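You operate a simulated robot arm through the tools that you are given. There is no shell and no other tool. Be economical: measure what you need, move in short steps, check, and stop when the job is done.

Carry out the task below with a simulated robot arm. There is one attempt and no reset: what you move stays moved.

TASK
Press the white button two times.
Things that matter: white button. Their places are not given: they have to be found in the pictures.

It is judged by the outcome, as a careful person would: the job done as asked, and still so three seconds after it is handed in. It fails if anything else is knocked over, pushed out of place, dropped, spilled or broken.

THE ROBOT
A 6-joint arm with a two-finger parallel gripper, fixed in place. Base frame: the origin is at the foot of the arm, x ahead of it, y to its left, z up. Lengths are in m, angles in degrees, forces in N, time in s.
Its first joint turns from -66.0 to 66.0 degrees. Payload 2.9 kg.
Tool frame: the origin (TCP) lies between the finger pads and is the grasp point; the fingertips stand 0.03 m ahead of it; z points along the fingers, y is the line along which they close. The gripper opens to 0.11 m. The fingers are 0.02 m wide and 0.01 m thick; the gripper's body (0.048 by 0.112 m) begins 0.055 m behind the TCP.
Orientation is told as [roll, pitch, yaw] about the base's x, y, z axes, in that order, counted from this pose: with the fingers straight down and closing along the base's y, the tool's x points along the base's -x, its y along +y and its z along -z.

THE INTERFACE
- The arm moves only by the tool nudge_tool. Its argument "deltas" is a list of rows, each a list of 7 numbers: the turn, a rotation vector about the base's x, y, z in degrees, then the shift along the base's x, y, z in m, then the gripper command, from -1 (fully open) to 1 (shut), values between in proportion. In form: [[rx, ry, rz, dx, dy, dz, hand], ...]. A call has 1 to 20 rows; each row shifts and turns the commanded pose from where the row before left it. A row lasts 0.2 s, in which the tool goes at most 0.05 m and 8.6 degrees; a call with a longer step from one row to the next is refused whole, and so is a gripper value outside its range. A pose out of reach is approached as far as the arm can. The call stops where the force on the tool passes 40 N (or 10 N more than at its start, if that is more) or the arm is blocked; 0.2 s more then pass. The fingers move at their own pace (about 0.108 m/s each) and stop on an object; they squeeze with about 38 N. The grip force told is the motor's: it shows also when the fingers shut on nothing. Time passes only in rows, and 0.2 s behind the last, so rows that do not move let the fingers close. It gives the time, the measured TCP pose, the force on the tool (base axes), the opening and the grip force at its end, in the units of the frame above (readings bear some noise), and new pictures: "show" is both (left out), scene, wrist or none.
- Cameras (640 x 400 px; columns grow to the right, rows downward): "scene" is fixed at [0.0505, 0.4127, 1.408]; the picture's right is [-0.95, -0.32, 0.00], its down [-0.11, 0.33, -0.94] and it looks along [0.30, -0.89, -0.35] (base axes); focal length 310 px, centre (320, 200). "wrist" rides on the gripper at [-0.036, 0, -0.057] in the tool frame; the picture's right is [0.00, -1.00, 0.00], its down [0.97, 0.00, -0.24] and it looks along [0.24, 0.00, 0.97] (tool axes); focal length 218 px, centre (320, 200).
- measure_at(camera, pixels): for up to 12 pixels [column, row] of the newest picture of that camera ("zoom" is the newest enlarged one), the place [x, y, z] in the base frame of the surface seen there, good to about 0.002 m. No time passes.
- close_up(camera, box): a new picture of the part [left, top, right, bottom] of that camera's present view, enlarged. No time passes.
- job_done(): hands the job in; it is judged then, once.

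Work in short steps. Measure before you move; look again where a grasp or a placing could have gone wrong, and mend it. You have 60 turns and 120 pictures in all, the two below and enlarged ones among them. Open the gripper and draw the arm clear of the work before you hand the job in, unless the task says otherwise; then end with one line.

The tools are called after "Emit:" by a JSON object that holds its "api" and its "payload". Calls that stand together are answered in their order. nudge_tool: Moves the arm, as the interface text tells. Its arguments: {"type":"object","properties":{"deltas":{"type":"array","items":{"type":"array","items":{"type":"number"}}},"show":{"type":"string","enum":["both","scene","wrist","none"]}},"required":["deltas"]} The other tools are called the same way: measure_at (camera, pixels) gives the place of the surface under pixels of a picture; close_up (camera, box) takes an enlarged picture of a part of a camera's view; job_done () hands the job in.

At the start:

```text
time: 0.0
ee_pos: [0.258, -0.2506, 1.197]
orientation: [0.0, 0.0, 0.1]
wrist_force: [0.2, 0.0, -0.7]
gripper_width: 0.1098
grip_force: 0.1
```

scene: 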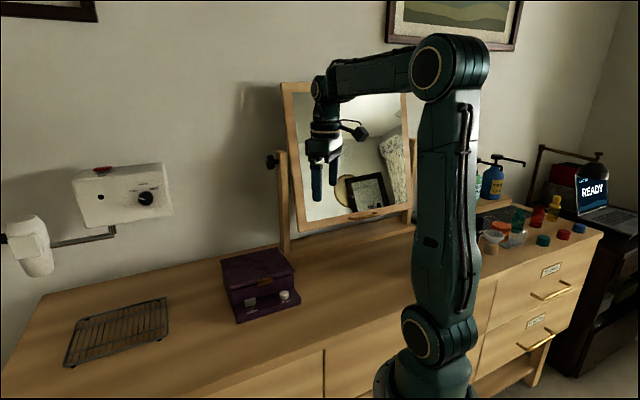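
wrist: 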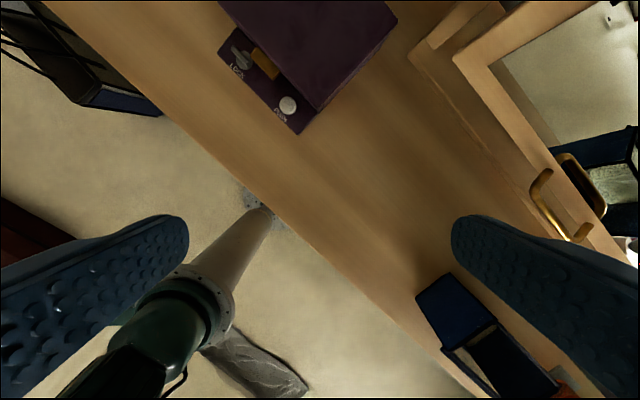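

The purple box shows a white round button near scene (284,296) and wrist (288,105). I'll zoom in on both views to confirm and measure.

Emit:
{"api": "close_up", "payload": {"camera": "scene", "box": [210, 240, 310, 330]}}

Emit:
{"api": "close_up", "payload": {"camera": "wrist", "box": [210, 20, 340, 140]}}

Emit:
{"api": "measure_at", "payload": {"camera": "wrist", "pixels": [[288, 105], [284, 101], [300, 122], [240, 60], [262, 62], [320, 100], [300, 60], [385, 20], [225, 60], [270, 105]]}}

Emit:
{"api": "close_up", "payload": {"camera": "scene", "box": [60, 150, 190, 240]}}

```text
4.44 times, centred on (260, 285) of scene
```

zoom: 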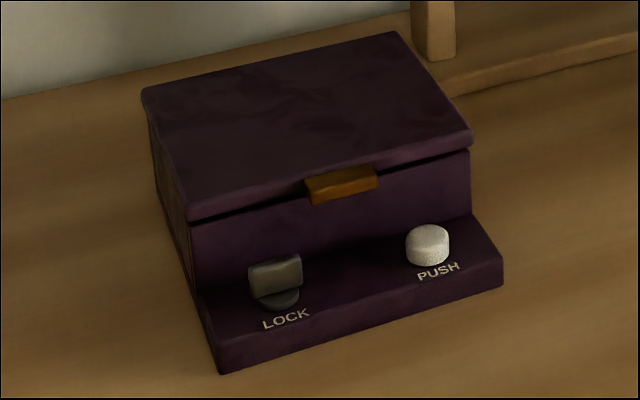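

```text
3.33 times, centred on (275, 80) of wrist
```

zoom: 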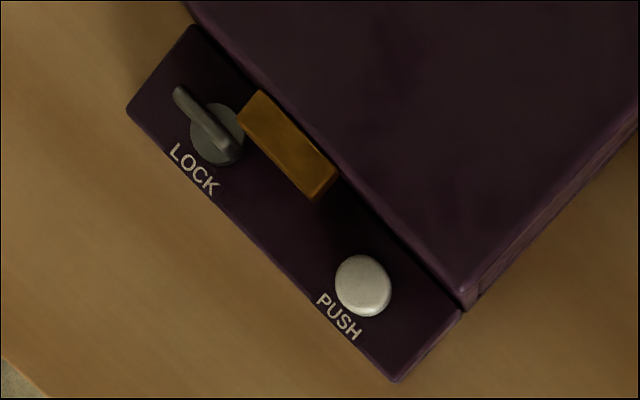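

```text
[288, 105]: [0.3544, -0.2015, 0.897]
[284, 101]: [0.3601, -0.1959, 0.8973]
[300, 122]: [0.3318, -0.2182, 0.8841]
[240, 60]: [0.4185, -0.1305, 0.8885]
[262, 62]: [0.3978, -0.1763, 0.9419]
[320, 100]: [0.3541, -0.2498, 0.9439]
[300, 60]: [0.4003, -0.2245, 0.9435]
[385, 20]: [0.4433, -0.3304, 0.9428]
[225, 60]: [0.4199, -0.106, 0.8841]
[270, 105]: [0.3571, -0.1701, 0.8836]
```

```text
4.44 times, centred on (125, 195) of scene
```

zoom: 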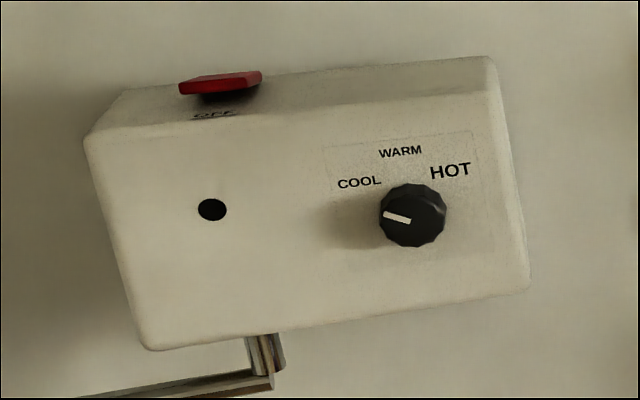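

The white "PUSH" button is on the box's ledge, with its top at z≈0.897. I'll measure the button outline and lid edge to check clearance.

Emit:
{"api": "close_up", "payload": {"camera": "wrist", "box": [260, 60, 340, 140]}}

Emit:
{"api": "measure_at", "payload": {"camera": "wrist", "pixels": [[281, 104], [295, 105], [288, 98], [288, 112], [289, 105], [316, 108], [300, 92], [285, 75], [275, 60], [265, 70], [272, 74], [310, 132]]}}

```text
5.00 times, centred on (300, 100) of wrist
```

zoom: 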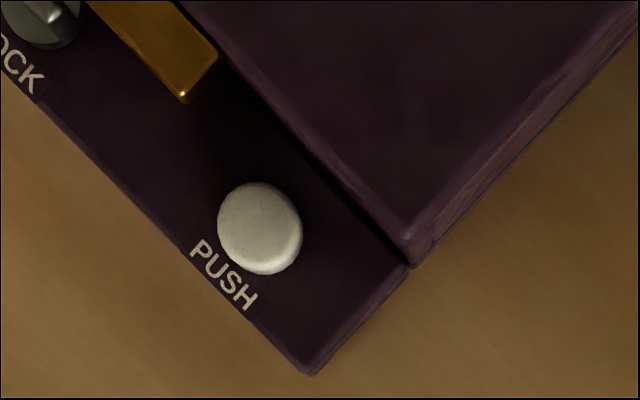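

```text
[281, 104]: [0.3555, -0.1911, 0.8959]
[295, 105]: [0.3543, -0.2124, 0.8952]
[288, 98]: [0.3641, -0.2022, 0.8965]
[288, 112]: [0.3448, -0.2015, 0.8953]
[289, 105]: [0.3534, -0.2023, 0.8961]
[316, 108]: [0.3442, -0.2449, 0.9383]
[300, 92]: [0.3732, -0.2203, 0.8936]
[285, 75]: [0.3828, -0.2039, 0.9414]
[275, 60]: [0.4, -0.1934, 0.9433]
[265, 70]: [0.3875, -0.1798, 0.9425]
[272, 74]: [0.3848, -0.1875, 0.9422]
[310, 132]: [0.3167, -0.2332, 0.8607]
```

Button centre is ≈(0.3545, -0.2018), top z≈0.8965, and the lid edge is about 24 mm away, so there is room for the closed fingers. I'll close the gripper and move above the button.

Emit:
{"api": "nudge_tool", "payload": {"deltas": [[0, 0, 0, 0.0241, 0.0122, 0, 1], [0, 0, 0, 0.0241, 0.0122, 0, 1], [0, 0, 0, 0.0241, 0.0122, 0, 1], [0, 0, 0, 0.0241, 0.0122, 0, 1], [0, 0, 0, 0, 0, -0.04, 1], [0, 0, 0, 0, 0, -0.04, 1], [0, 0, 0, 0, 0, -0.04, 1], [0, 0, 0, 0, 0, -0.04, 1], [0, 0, 0, 0, 0, -0.04, 1], [0, 0, 0, 0, 0, -0.03, 1], [0, 0, 0, 0, 0, 0, 1]]}}

```text
time: 2.4
ee_pos: [0.3544, -0.2019, 0.9648]
orientation: [0.0, 0.0, -0.1]
wrist_force: [-0.4, 0.6, 0.1]
gripper_width: 0.0
grip_force: 37.5
```

scene: 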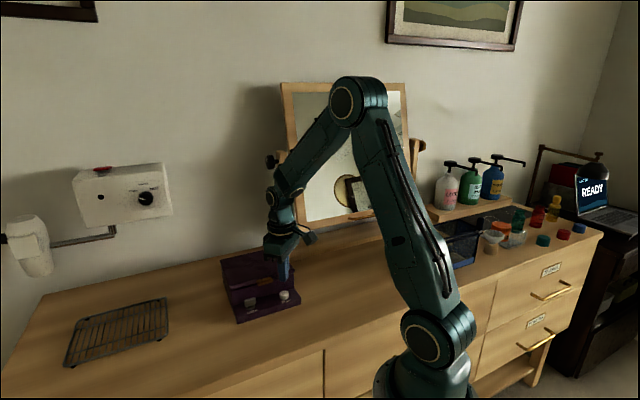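
wrist: 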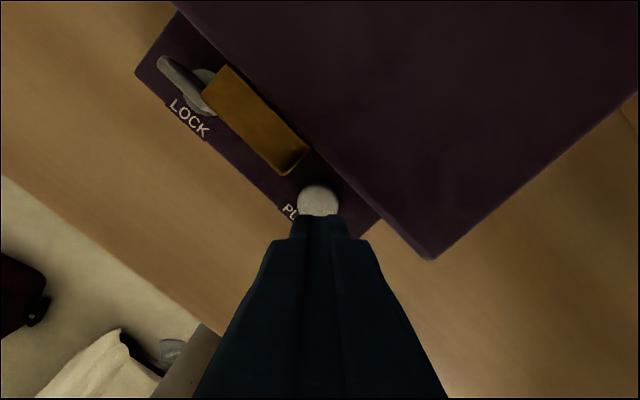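

The closed fingertips are centred over the button (wrist ~(319,200)). I'll lower to about 4 mm above, then go down in 2 mm steps to feel the press.

Emit:
{"api": "nudge_tool", "payload": {"deltas": [[0, 0, 0, 0, 0, -0.02, 1], [0, 0, 0, 0, 0, -0.014, 1], [0, 0, 0, 0, 0, -0.002, 1], [0, 0, 0, 0, 0, -0.002, 1], [0, 0, 0, 0, 0, -0.002, 1]]}}

Emit:
{"api": "close_up", "payload": {"camera": "scene", "box": [230, 240, 330, 330]}}

```text
time: 3.6
ee_pos: [0.3557, -0.2022, 0.9281]
orientation: [0.0, -0.1, 0.0]
wrist_force: [0.3, -0.1, 0.5]
gripper_width: 0.0
grip_force: 37.7
```

scene: 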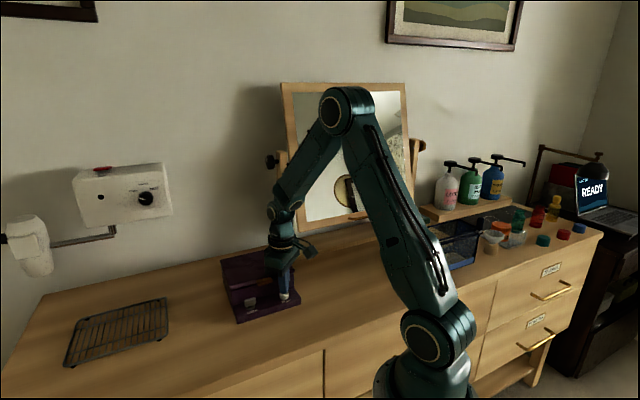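
wrist: 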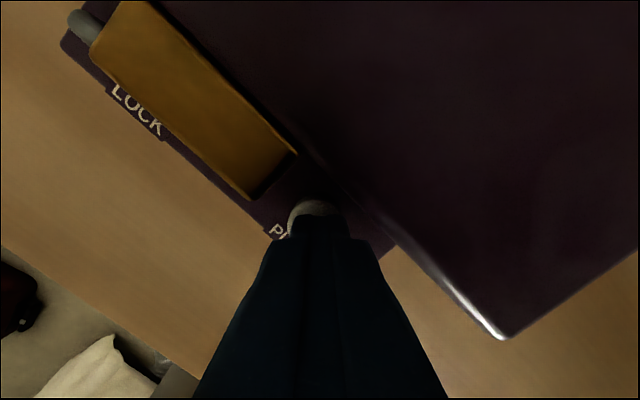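

```text
4.44 times, centred on (280, 285) of scene
```

zoom: 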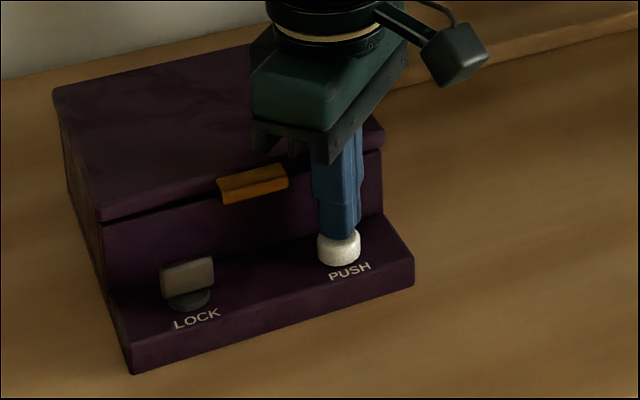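

The tip is just at the button top with no force yet (0.5 N). I'll continue down in small steps.

Emit:
{"api": "nudge_tool", "payload": {"deltas": [[0, 0, 0, 0, 0, -0.001, 1], [0, 0, 0, 0, 0, -0.001, 1], [0, 0, 0, 0, 0, 0, 1]], "show": "none"}}

```text
time: 4.4
ee_pos: [0.3548, -0.2002, 0.9249]
orientation: [0.0, 0.0, 0.0]
wrist_force: [0.7, -0.2, 0.2]
gripper_width: 0.0004
grip_force: 38.3
```

Emit:
{"api": "nudge_tool", "payload": {"deltas": [[0, 0, 0, 0, 0, -0.001, 1], [0, 0, 0, 0, 0, -0.001, 1], [0, 0, 0, 0, 0, 0, 1]], "show": "none"}}

```text
time: 5.2
ee_pos: [0.3554, -0.2017, 0.9228]
orientation: [0.0, 0.0, -0.1]
wrist_force: [-0.1, 0.2, 1.1]
gripper_width: 0.0
grip_force: 37.8
```

The tip is now about 3.5 mm below the button's original top, with about 1 N. I'll go another 2 mm and look.

Emit:
{"api": "nudge_tool", "payload": {"deltas": [[0, 0, 0, 0, 0, -0.001, 1], [0, 0, 0, 0, 0, -0.001, 1], [0, 0, 0, 0, 0, 0, 1]], "show": "none"}}

Emit:
{"api": "close_up", "payload": {"camera": "scene", "box": [230, 240, 330, 330]}}

```text
time: 6.0
ee_pos: [0.3564, -0.2005, 0.9212]
orientation: [0.0, -0.1, -0.1]
wrist_force: [-0.5, 0.5, 1.5]
gripper_width: 0.0
grip_force: 37.8
```

```text
4.44 times, centred on (280, 285) of scene
```

zoom: 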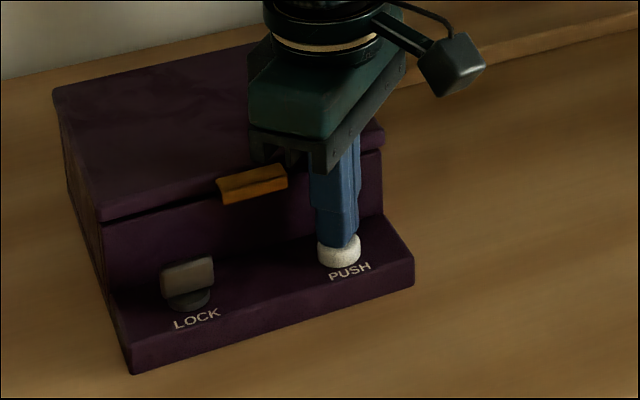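

The button is sinking on a soft spring. I'll continue until it bottoms out.

Emit:
{"api": "nudge_tool", "payload": {"deltas": [[0, 0, 0, 0, 0, -0.001, 1], [0, 0, 0, 0, 0, -0.001, 1], [0, 0, 0, 0, 0, 0, 1]], "show": "none"}}

Emit:
{"api": "close_up", "payload": {"camera": "scene", "box": [230, 240, 330, 330]}}

```text
time: 6.8
ee_pos: [0.3554, -0.2016, 0.9193]
orientation: [0.0, 0.0, 0.0]
wrist_force: [0.9, 0.1, 3.6]
gripper_width: 0.0
grip_force: 37.6
```

```text
4.44 times, centred on (280, 285) of scene
```

zoom: 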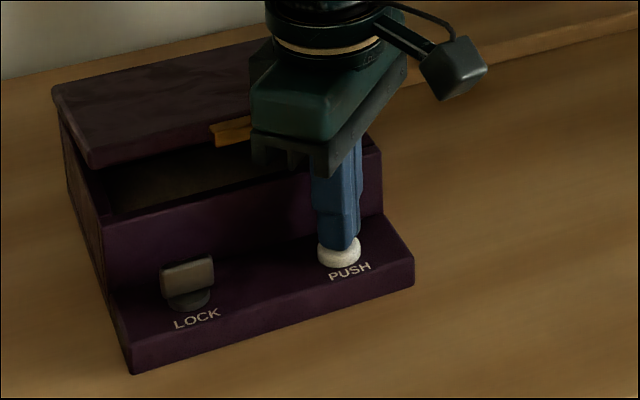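

The lid popped open, so the first press registered (3.6 N). I'll raise the tip to let the button come back up, then look at where the lid is.

Emit:
{"api": "nudge_tool", "payload": {"deltas": [[0, 0, 0, 0, 0, 0.004, 1], [0, 0, 0, 0, 0, 0.004, 1], [0, 0, 0, 0, 0, 0.004, 1], [0, 0, 0, 0, 0, 0, 1]]}}

Emit:
{"api": "close_up", "payload": {"camera": "scene", "box": [230, 240, 330, 330]}}

```text
time: 7.8
ee_pos: [0.3555, -0.2007, 0.9321]
orientation: [0.0, 0.0, 0.1]
wrist_force: [0.3, -0.9, 1.8]
gripper_width: 0.0
grip_force: 37.7
```

scene: 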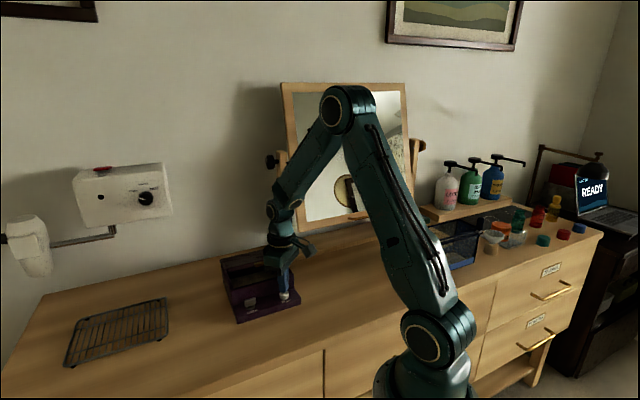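
wrist: 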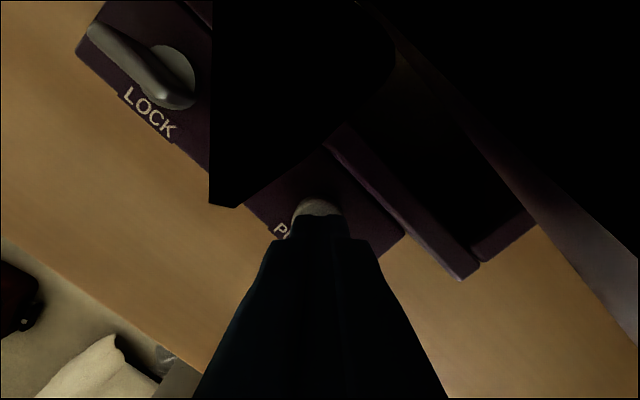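

```text
4.44 times, centred on (280, 285) of scene
```

zoom: 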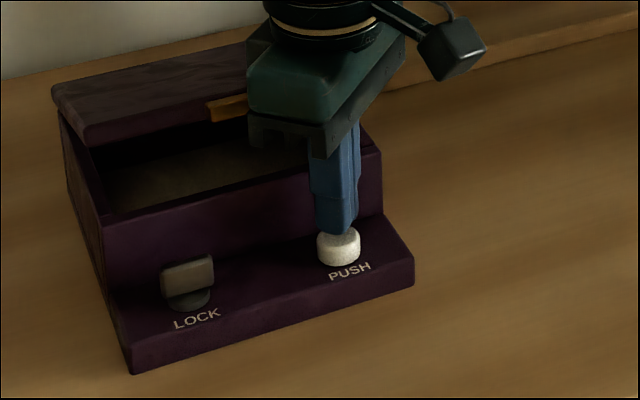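

The button is fully up again and the sprung lid is resting under the gripper body. I'll back away from the box diagonally (-x, +y, slightly up) so the lid can open freely.

Emit:
{"api": "nudge_tool", "payload": {"deltas": [[0, 0, 0, -0.002, 0.002, 0.01, 1], [0, 0, 0, -0.01, 0.01, 0.005, 1], [0, 0, 0, -0.01, 0.01, 0.005, 1], [0, 0, 0, -0.01, 0.01, 0.005, 1], [0, 0, 0, -0.01, 0.01, 0.005, 1], [0, 0, 0, -0.01, 0.01, 0.005, 1], [0, 0, 0, -0.01, 0.01, 0.01, 1], [0, 0, 0, -0.01, 0.01, 0.01, 1], [0, 0, 0, 0, 0, 0, 1], [0, 0, 0, 0, 0, 0, 1]]}}

Emit:
{"api": "close_up", "payload": {"camera": "scene", "box": [200, 210, 330, 330]}}

```text
time: 10.0
ee_pos: [0.2835, -0.1296, 0.9867]
orientation: [-0.1, 0.0, 0.1]
wrist_force: [-0.1, -0.1, -0.6]
gripper_width: 0.0001
grip_force: 37.8
```

scene: 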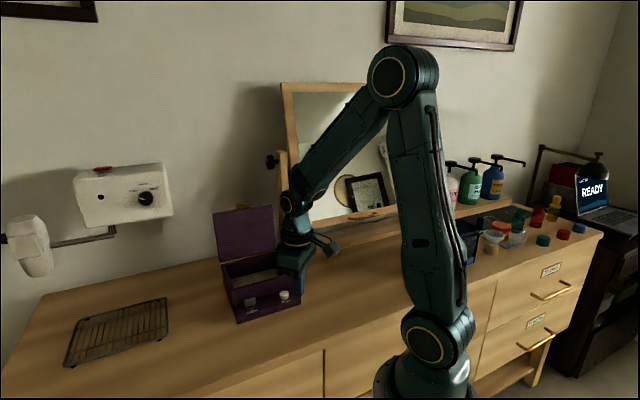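
wrist: 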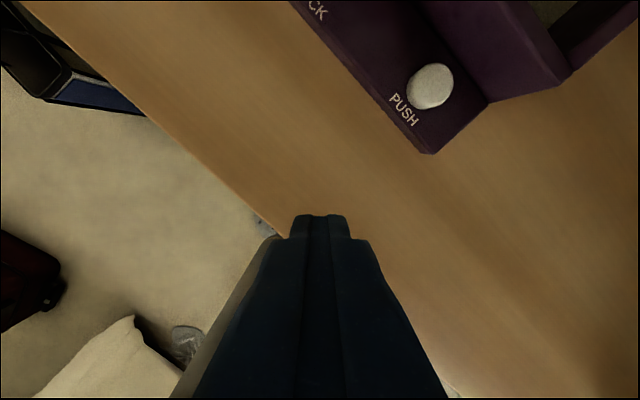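

```text
3.33 times, centred on (265, 270) of scene
```

zoom: 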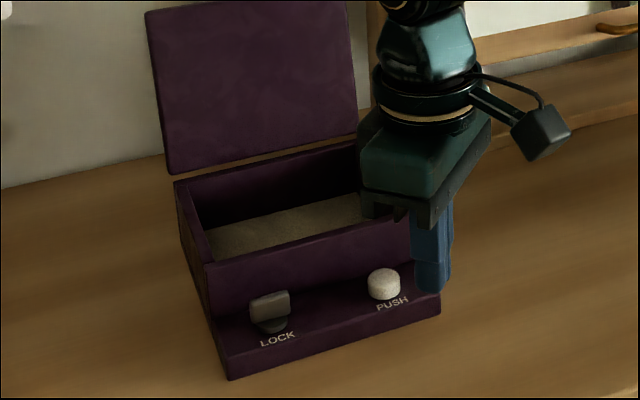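

The lid is now fully open and clear. I'll re-measure the button and lid position before the second press.

Emit:
{"api": "measure_at", "payload": {"camera": "wrist", "pixels": [[430, 85], [422, 85], [438, 85], [430, 75], [430, 95]]}}

Emit:
{"api": "measure_at", "payload": {"camera": "scene", "pixels": [[217, 220], [270, 209], [224, 255], [273, 245], [284, 292]]}}

```text
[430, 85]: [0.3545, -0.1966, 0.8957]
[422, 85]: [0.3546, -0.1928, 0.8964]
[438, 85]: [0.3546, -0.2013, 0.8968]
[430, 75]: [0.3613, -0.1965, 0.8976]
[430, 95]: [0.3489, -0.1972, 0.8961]
```

```text
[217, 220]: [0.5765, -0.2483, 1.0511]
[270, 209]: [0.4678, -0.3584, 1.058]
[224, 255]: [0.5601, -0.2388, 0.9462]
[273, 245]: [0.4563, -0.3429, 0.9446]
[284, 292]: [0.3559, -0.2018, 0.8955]
```

The button is still at about (0.355, -0.200, 0.896), and the lid is about 0.17 m behind it. I'll move back over, lower, and press once.

Emit:
{"api": "nudge_tool", "payload": {"deltas": [[0, 0, 0, 0.024, -0.0235, 0, 1], [0, 0, 0, 0.024, -0.0235, 0, 1], [0, 0, 0, 0.0237, -0.024, 0, 1], [0, 0, 0, 0, 0, -0.02, 1], [0, 0, 0, 0, 0, -0.02, 1], [0, 0, 0, 0, 0, -0.012, 1], [0, 0, 0, 0, 0, 0, 1]], "show": "wrist"}}

Emit:
{"api": "close_up", "payload": {"camera": "scene", "box": [200, 210, 330, 330]}}

```text
time: 11.6
ee_pos: [0.356, -0.1996, 0.9331]
orientation: [0.0, 0.0, 0.0]
wrist_force: [0.5, -0.3, 0.4]
gripper_width: 0.0002
grip_force: 37.7
```

wrist: 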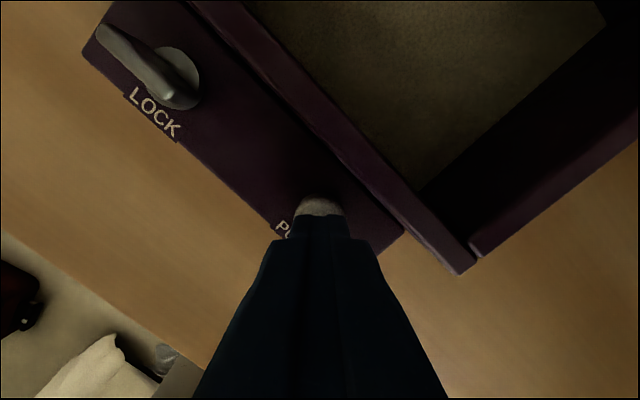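

```text
3.33 times, centred on (265, 270) of scene
```

zoom: 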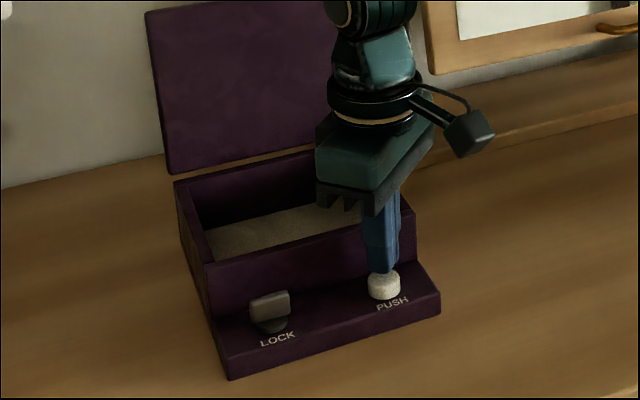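

The tip is centred a few mm above the button and the lid is well clear. I'll do the second press in small steps to z≈0.9175.

Emit:
{"api": "nudge_tool", "payload": {"deltas": [[0, 0, 0, 0, 0, -0.003, 1], [0, 0, 0, 0, 0, -0.003, 1], [0, 0, 0, 0, 0, -0.003, 1], [0, 0, 0, 0, 0, -0.003, 1], [0, 0, 0, 0, 0, -0.002, 1], [0, 0, 0, 0, 0, -0.002, 1], [0, 0, 0, 0, 0, 0, 1]], "show": "none"}}

Emit:
{"api": "close_up", "payload": {"camera": "scene", "box": [200, 210, 330, 330]}}

```text
time: 13.2
ee_pos: [0.3538, -0.2007, 0.9184]
orientation: [0.0, 0.0, 0.0]
wrist_force: [-1.1, 0.0, 3.5]
gripper_width: 0.0
grip_force: 37.4
```

```text
3.33 times, centred on (265, 270) of scene
```

zoom: 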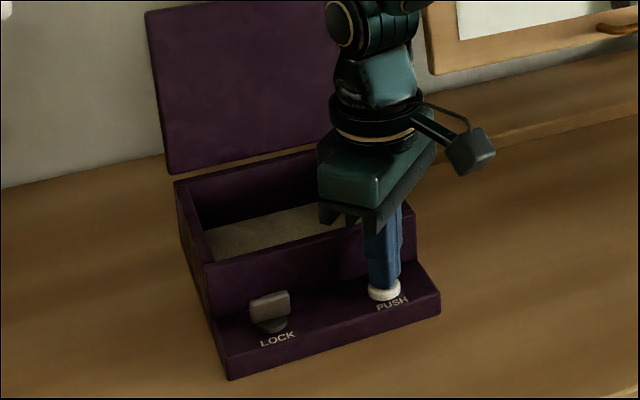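

The button is as deep as at the first press, or slightly deeper (0.9184, 3.5 N). I'll push about 2 mm further for certainty, which stays the same single press.

Emit:
{"api": "nudge_tool", "payload": {"deltas": [[0, 0, 0, 0, 0, -0.001, 1], [0, 0, 0, 0, 0, -0.001, 1], [0, 0, 0, 0, 0, 0, 1]], "show": "none"}}

```text
time: 14.0
ee_pos: [0.3546, -0.202, 0.9173]
orientation: [0.0, -0.1, -0.1]
wrist_force: [-2.4, 0.0, 13.6]
gripper_width: 0.0001
grip_force: 38.3
```

The button has bottomed out (13.6 N), so the second press is complete. I'll lift off, back away, and open the gripper.

Emit:
{"api": "nudge_tool", "payload": {"deltas": [[0, 0, 0, 0, 0, 0.01, 1], [0, 0, 0, 0, 0, 0.02, 1], [0, 0, 0, 0, 0, 0.03, 1], [0, 0, 0, -0.02, 0.02, 0.03, 1], [0, 0, 0, -0.02, 0.02, 0.03, 1], [0, 0, 0, -0.02, 0.02, 0.03, 1], [0, 0, 0, -0.01, 0.01, 0.03, 1], [0, 0, 0, 0, 0, 0.03, -1], [0, 0, 0, 0, 0, 0, -1], [0, 0, 0, 0, 0, 0, -1], [0, 0, 0, 0, 0, 0, -1]]}}

Emit:
{"api": "close_up", "payload": {"camera": "scene", "box": [200, 190, 330, 330]}}

```text
time: 16.4
ee_pos: [0.2839, -0.1318, 1.1288]
orientation: [0.1, 0.0, -0.1]
wrist_force: [-0.8, 0.5, 0.3]
gripper_width: 0.1101
grip_force: 0.1
```

scene: 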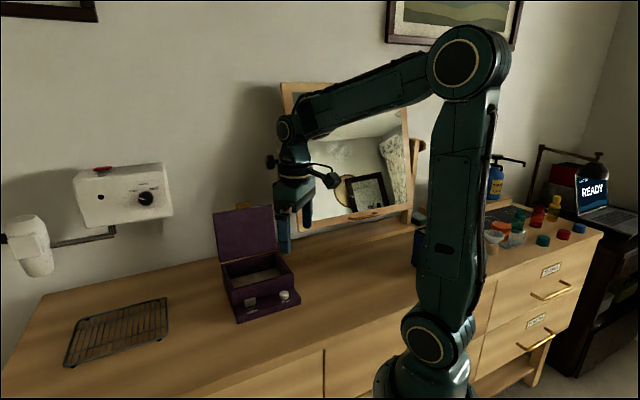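
wrist: 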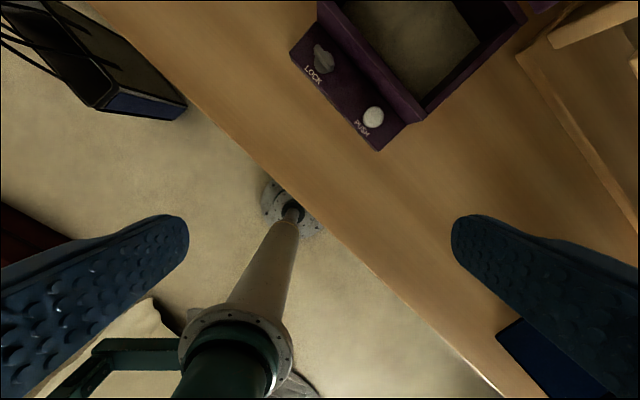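

```text
2.86 times, centred on (265, 260) of scene
```

zoom: 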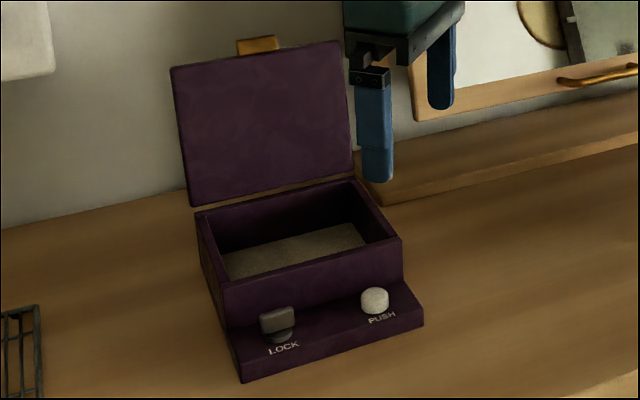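

The button has come back up, the box is still in place, and the arm is clear with the gripper open. I'm handing the job in.

Emit:
{"api": "job_done", "payload": {}}

```text
The job is handed in.
```

I pressed the white "PUSH" button twice, and it came back up after each press; the first press popped the box's lid open, and it is still open.
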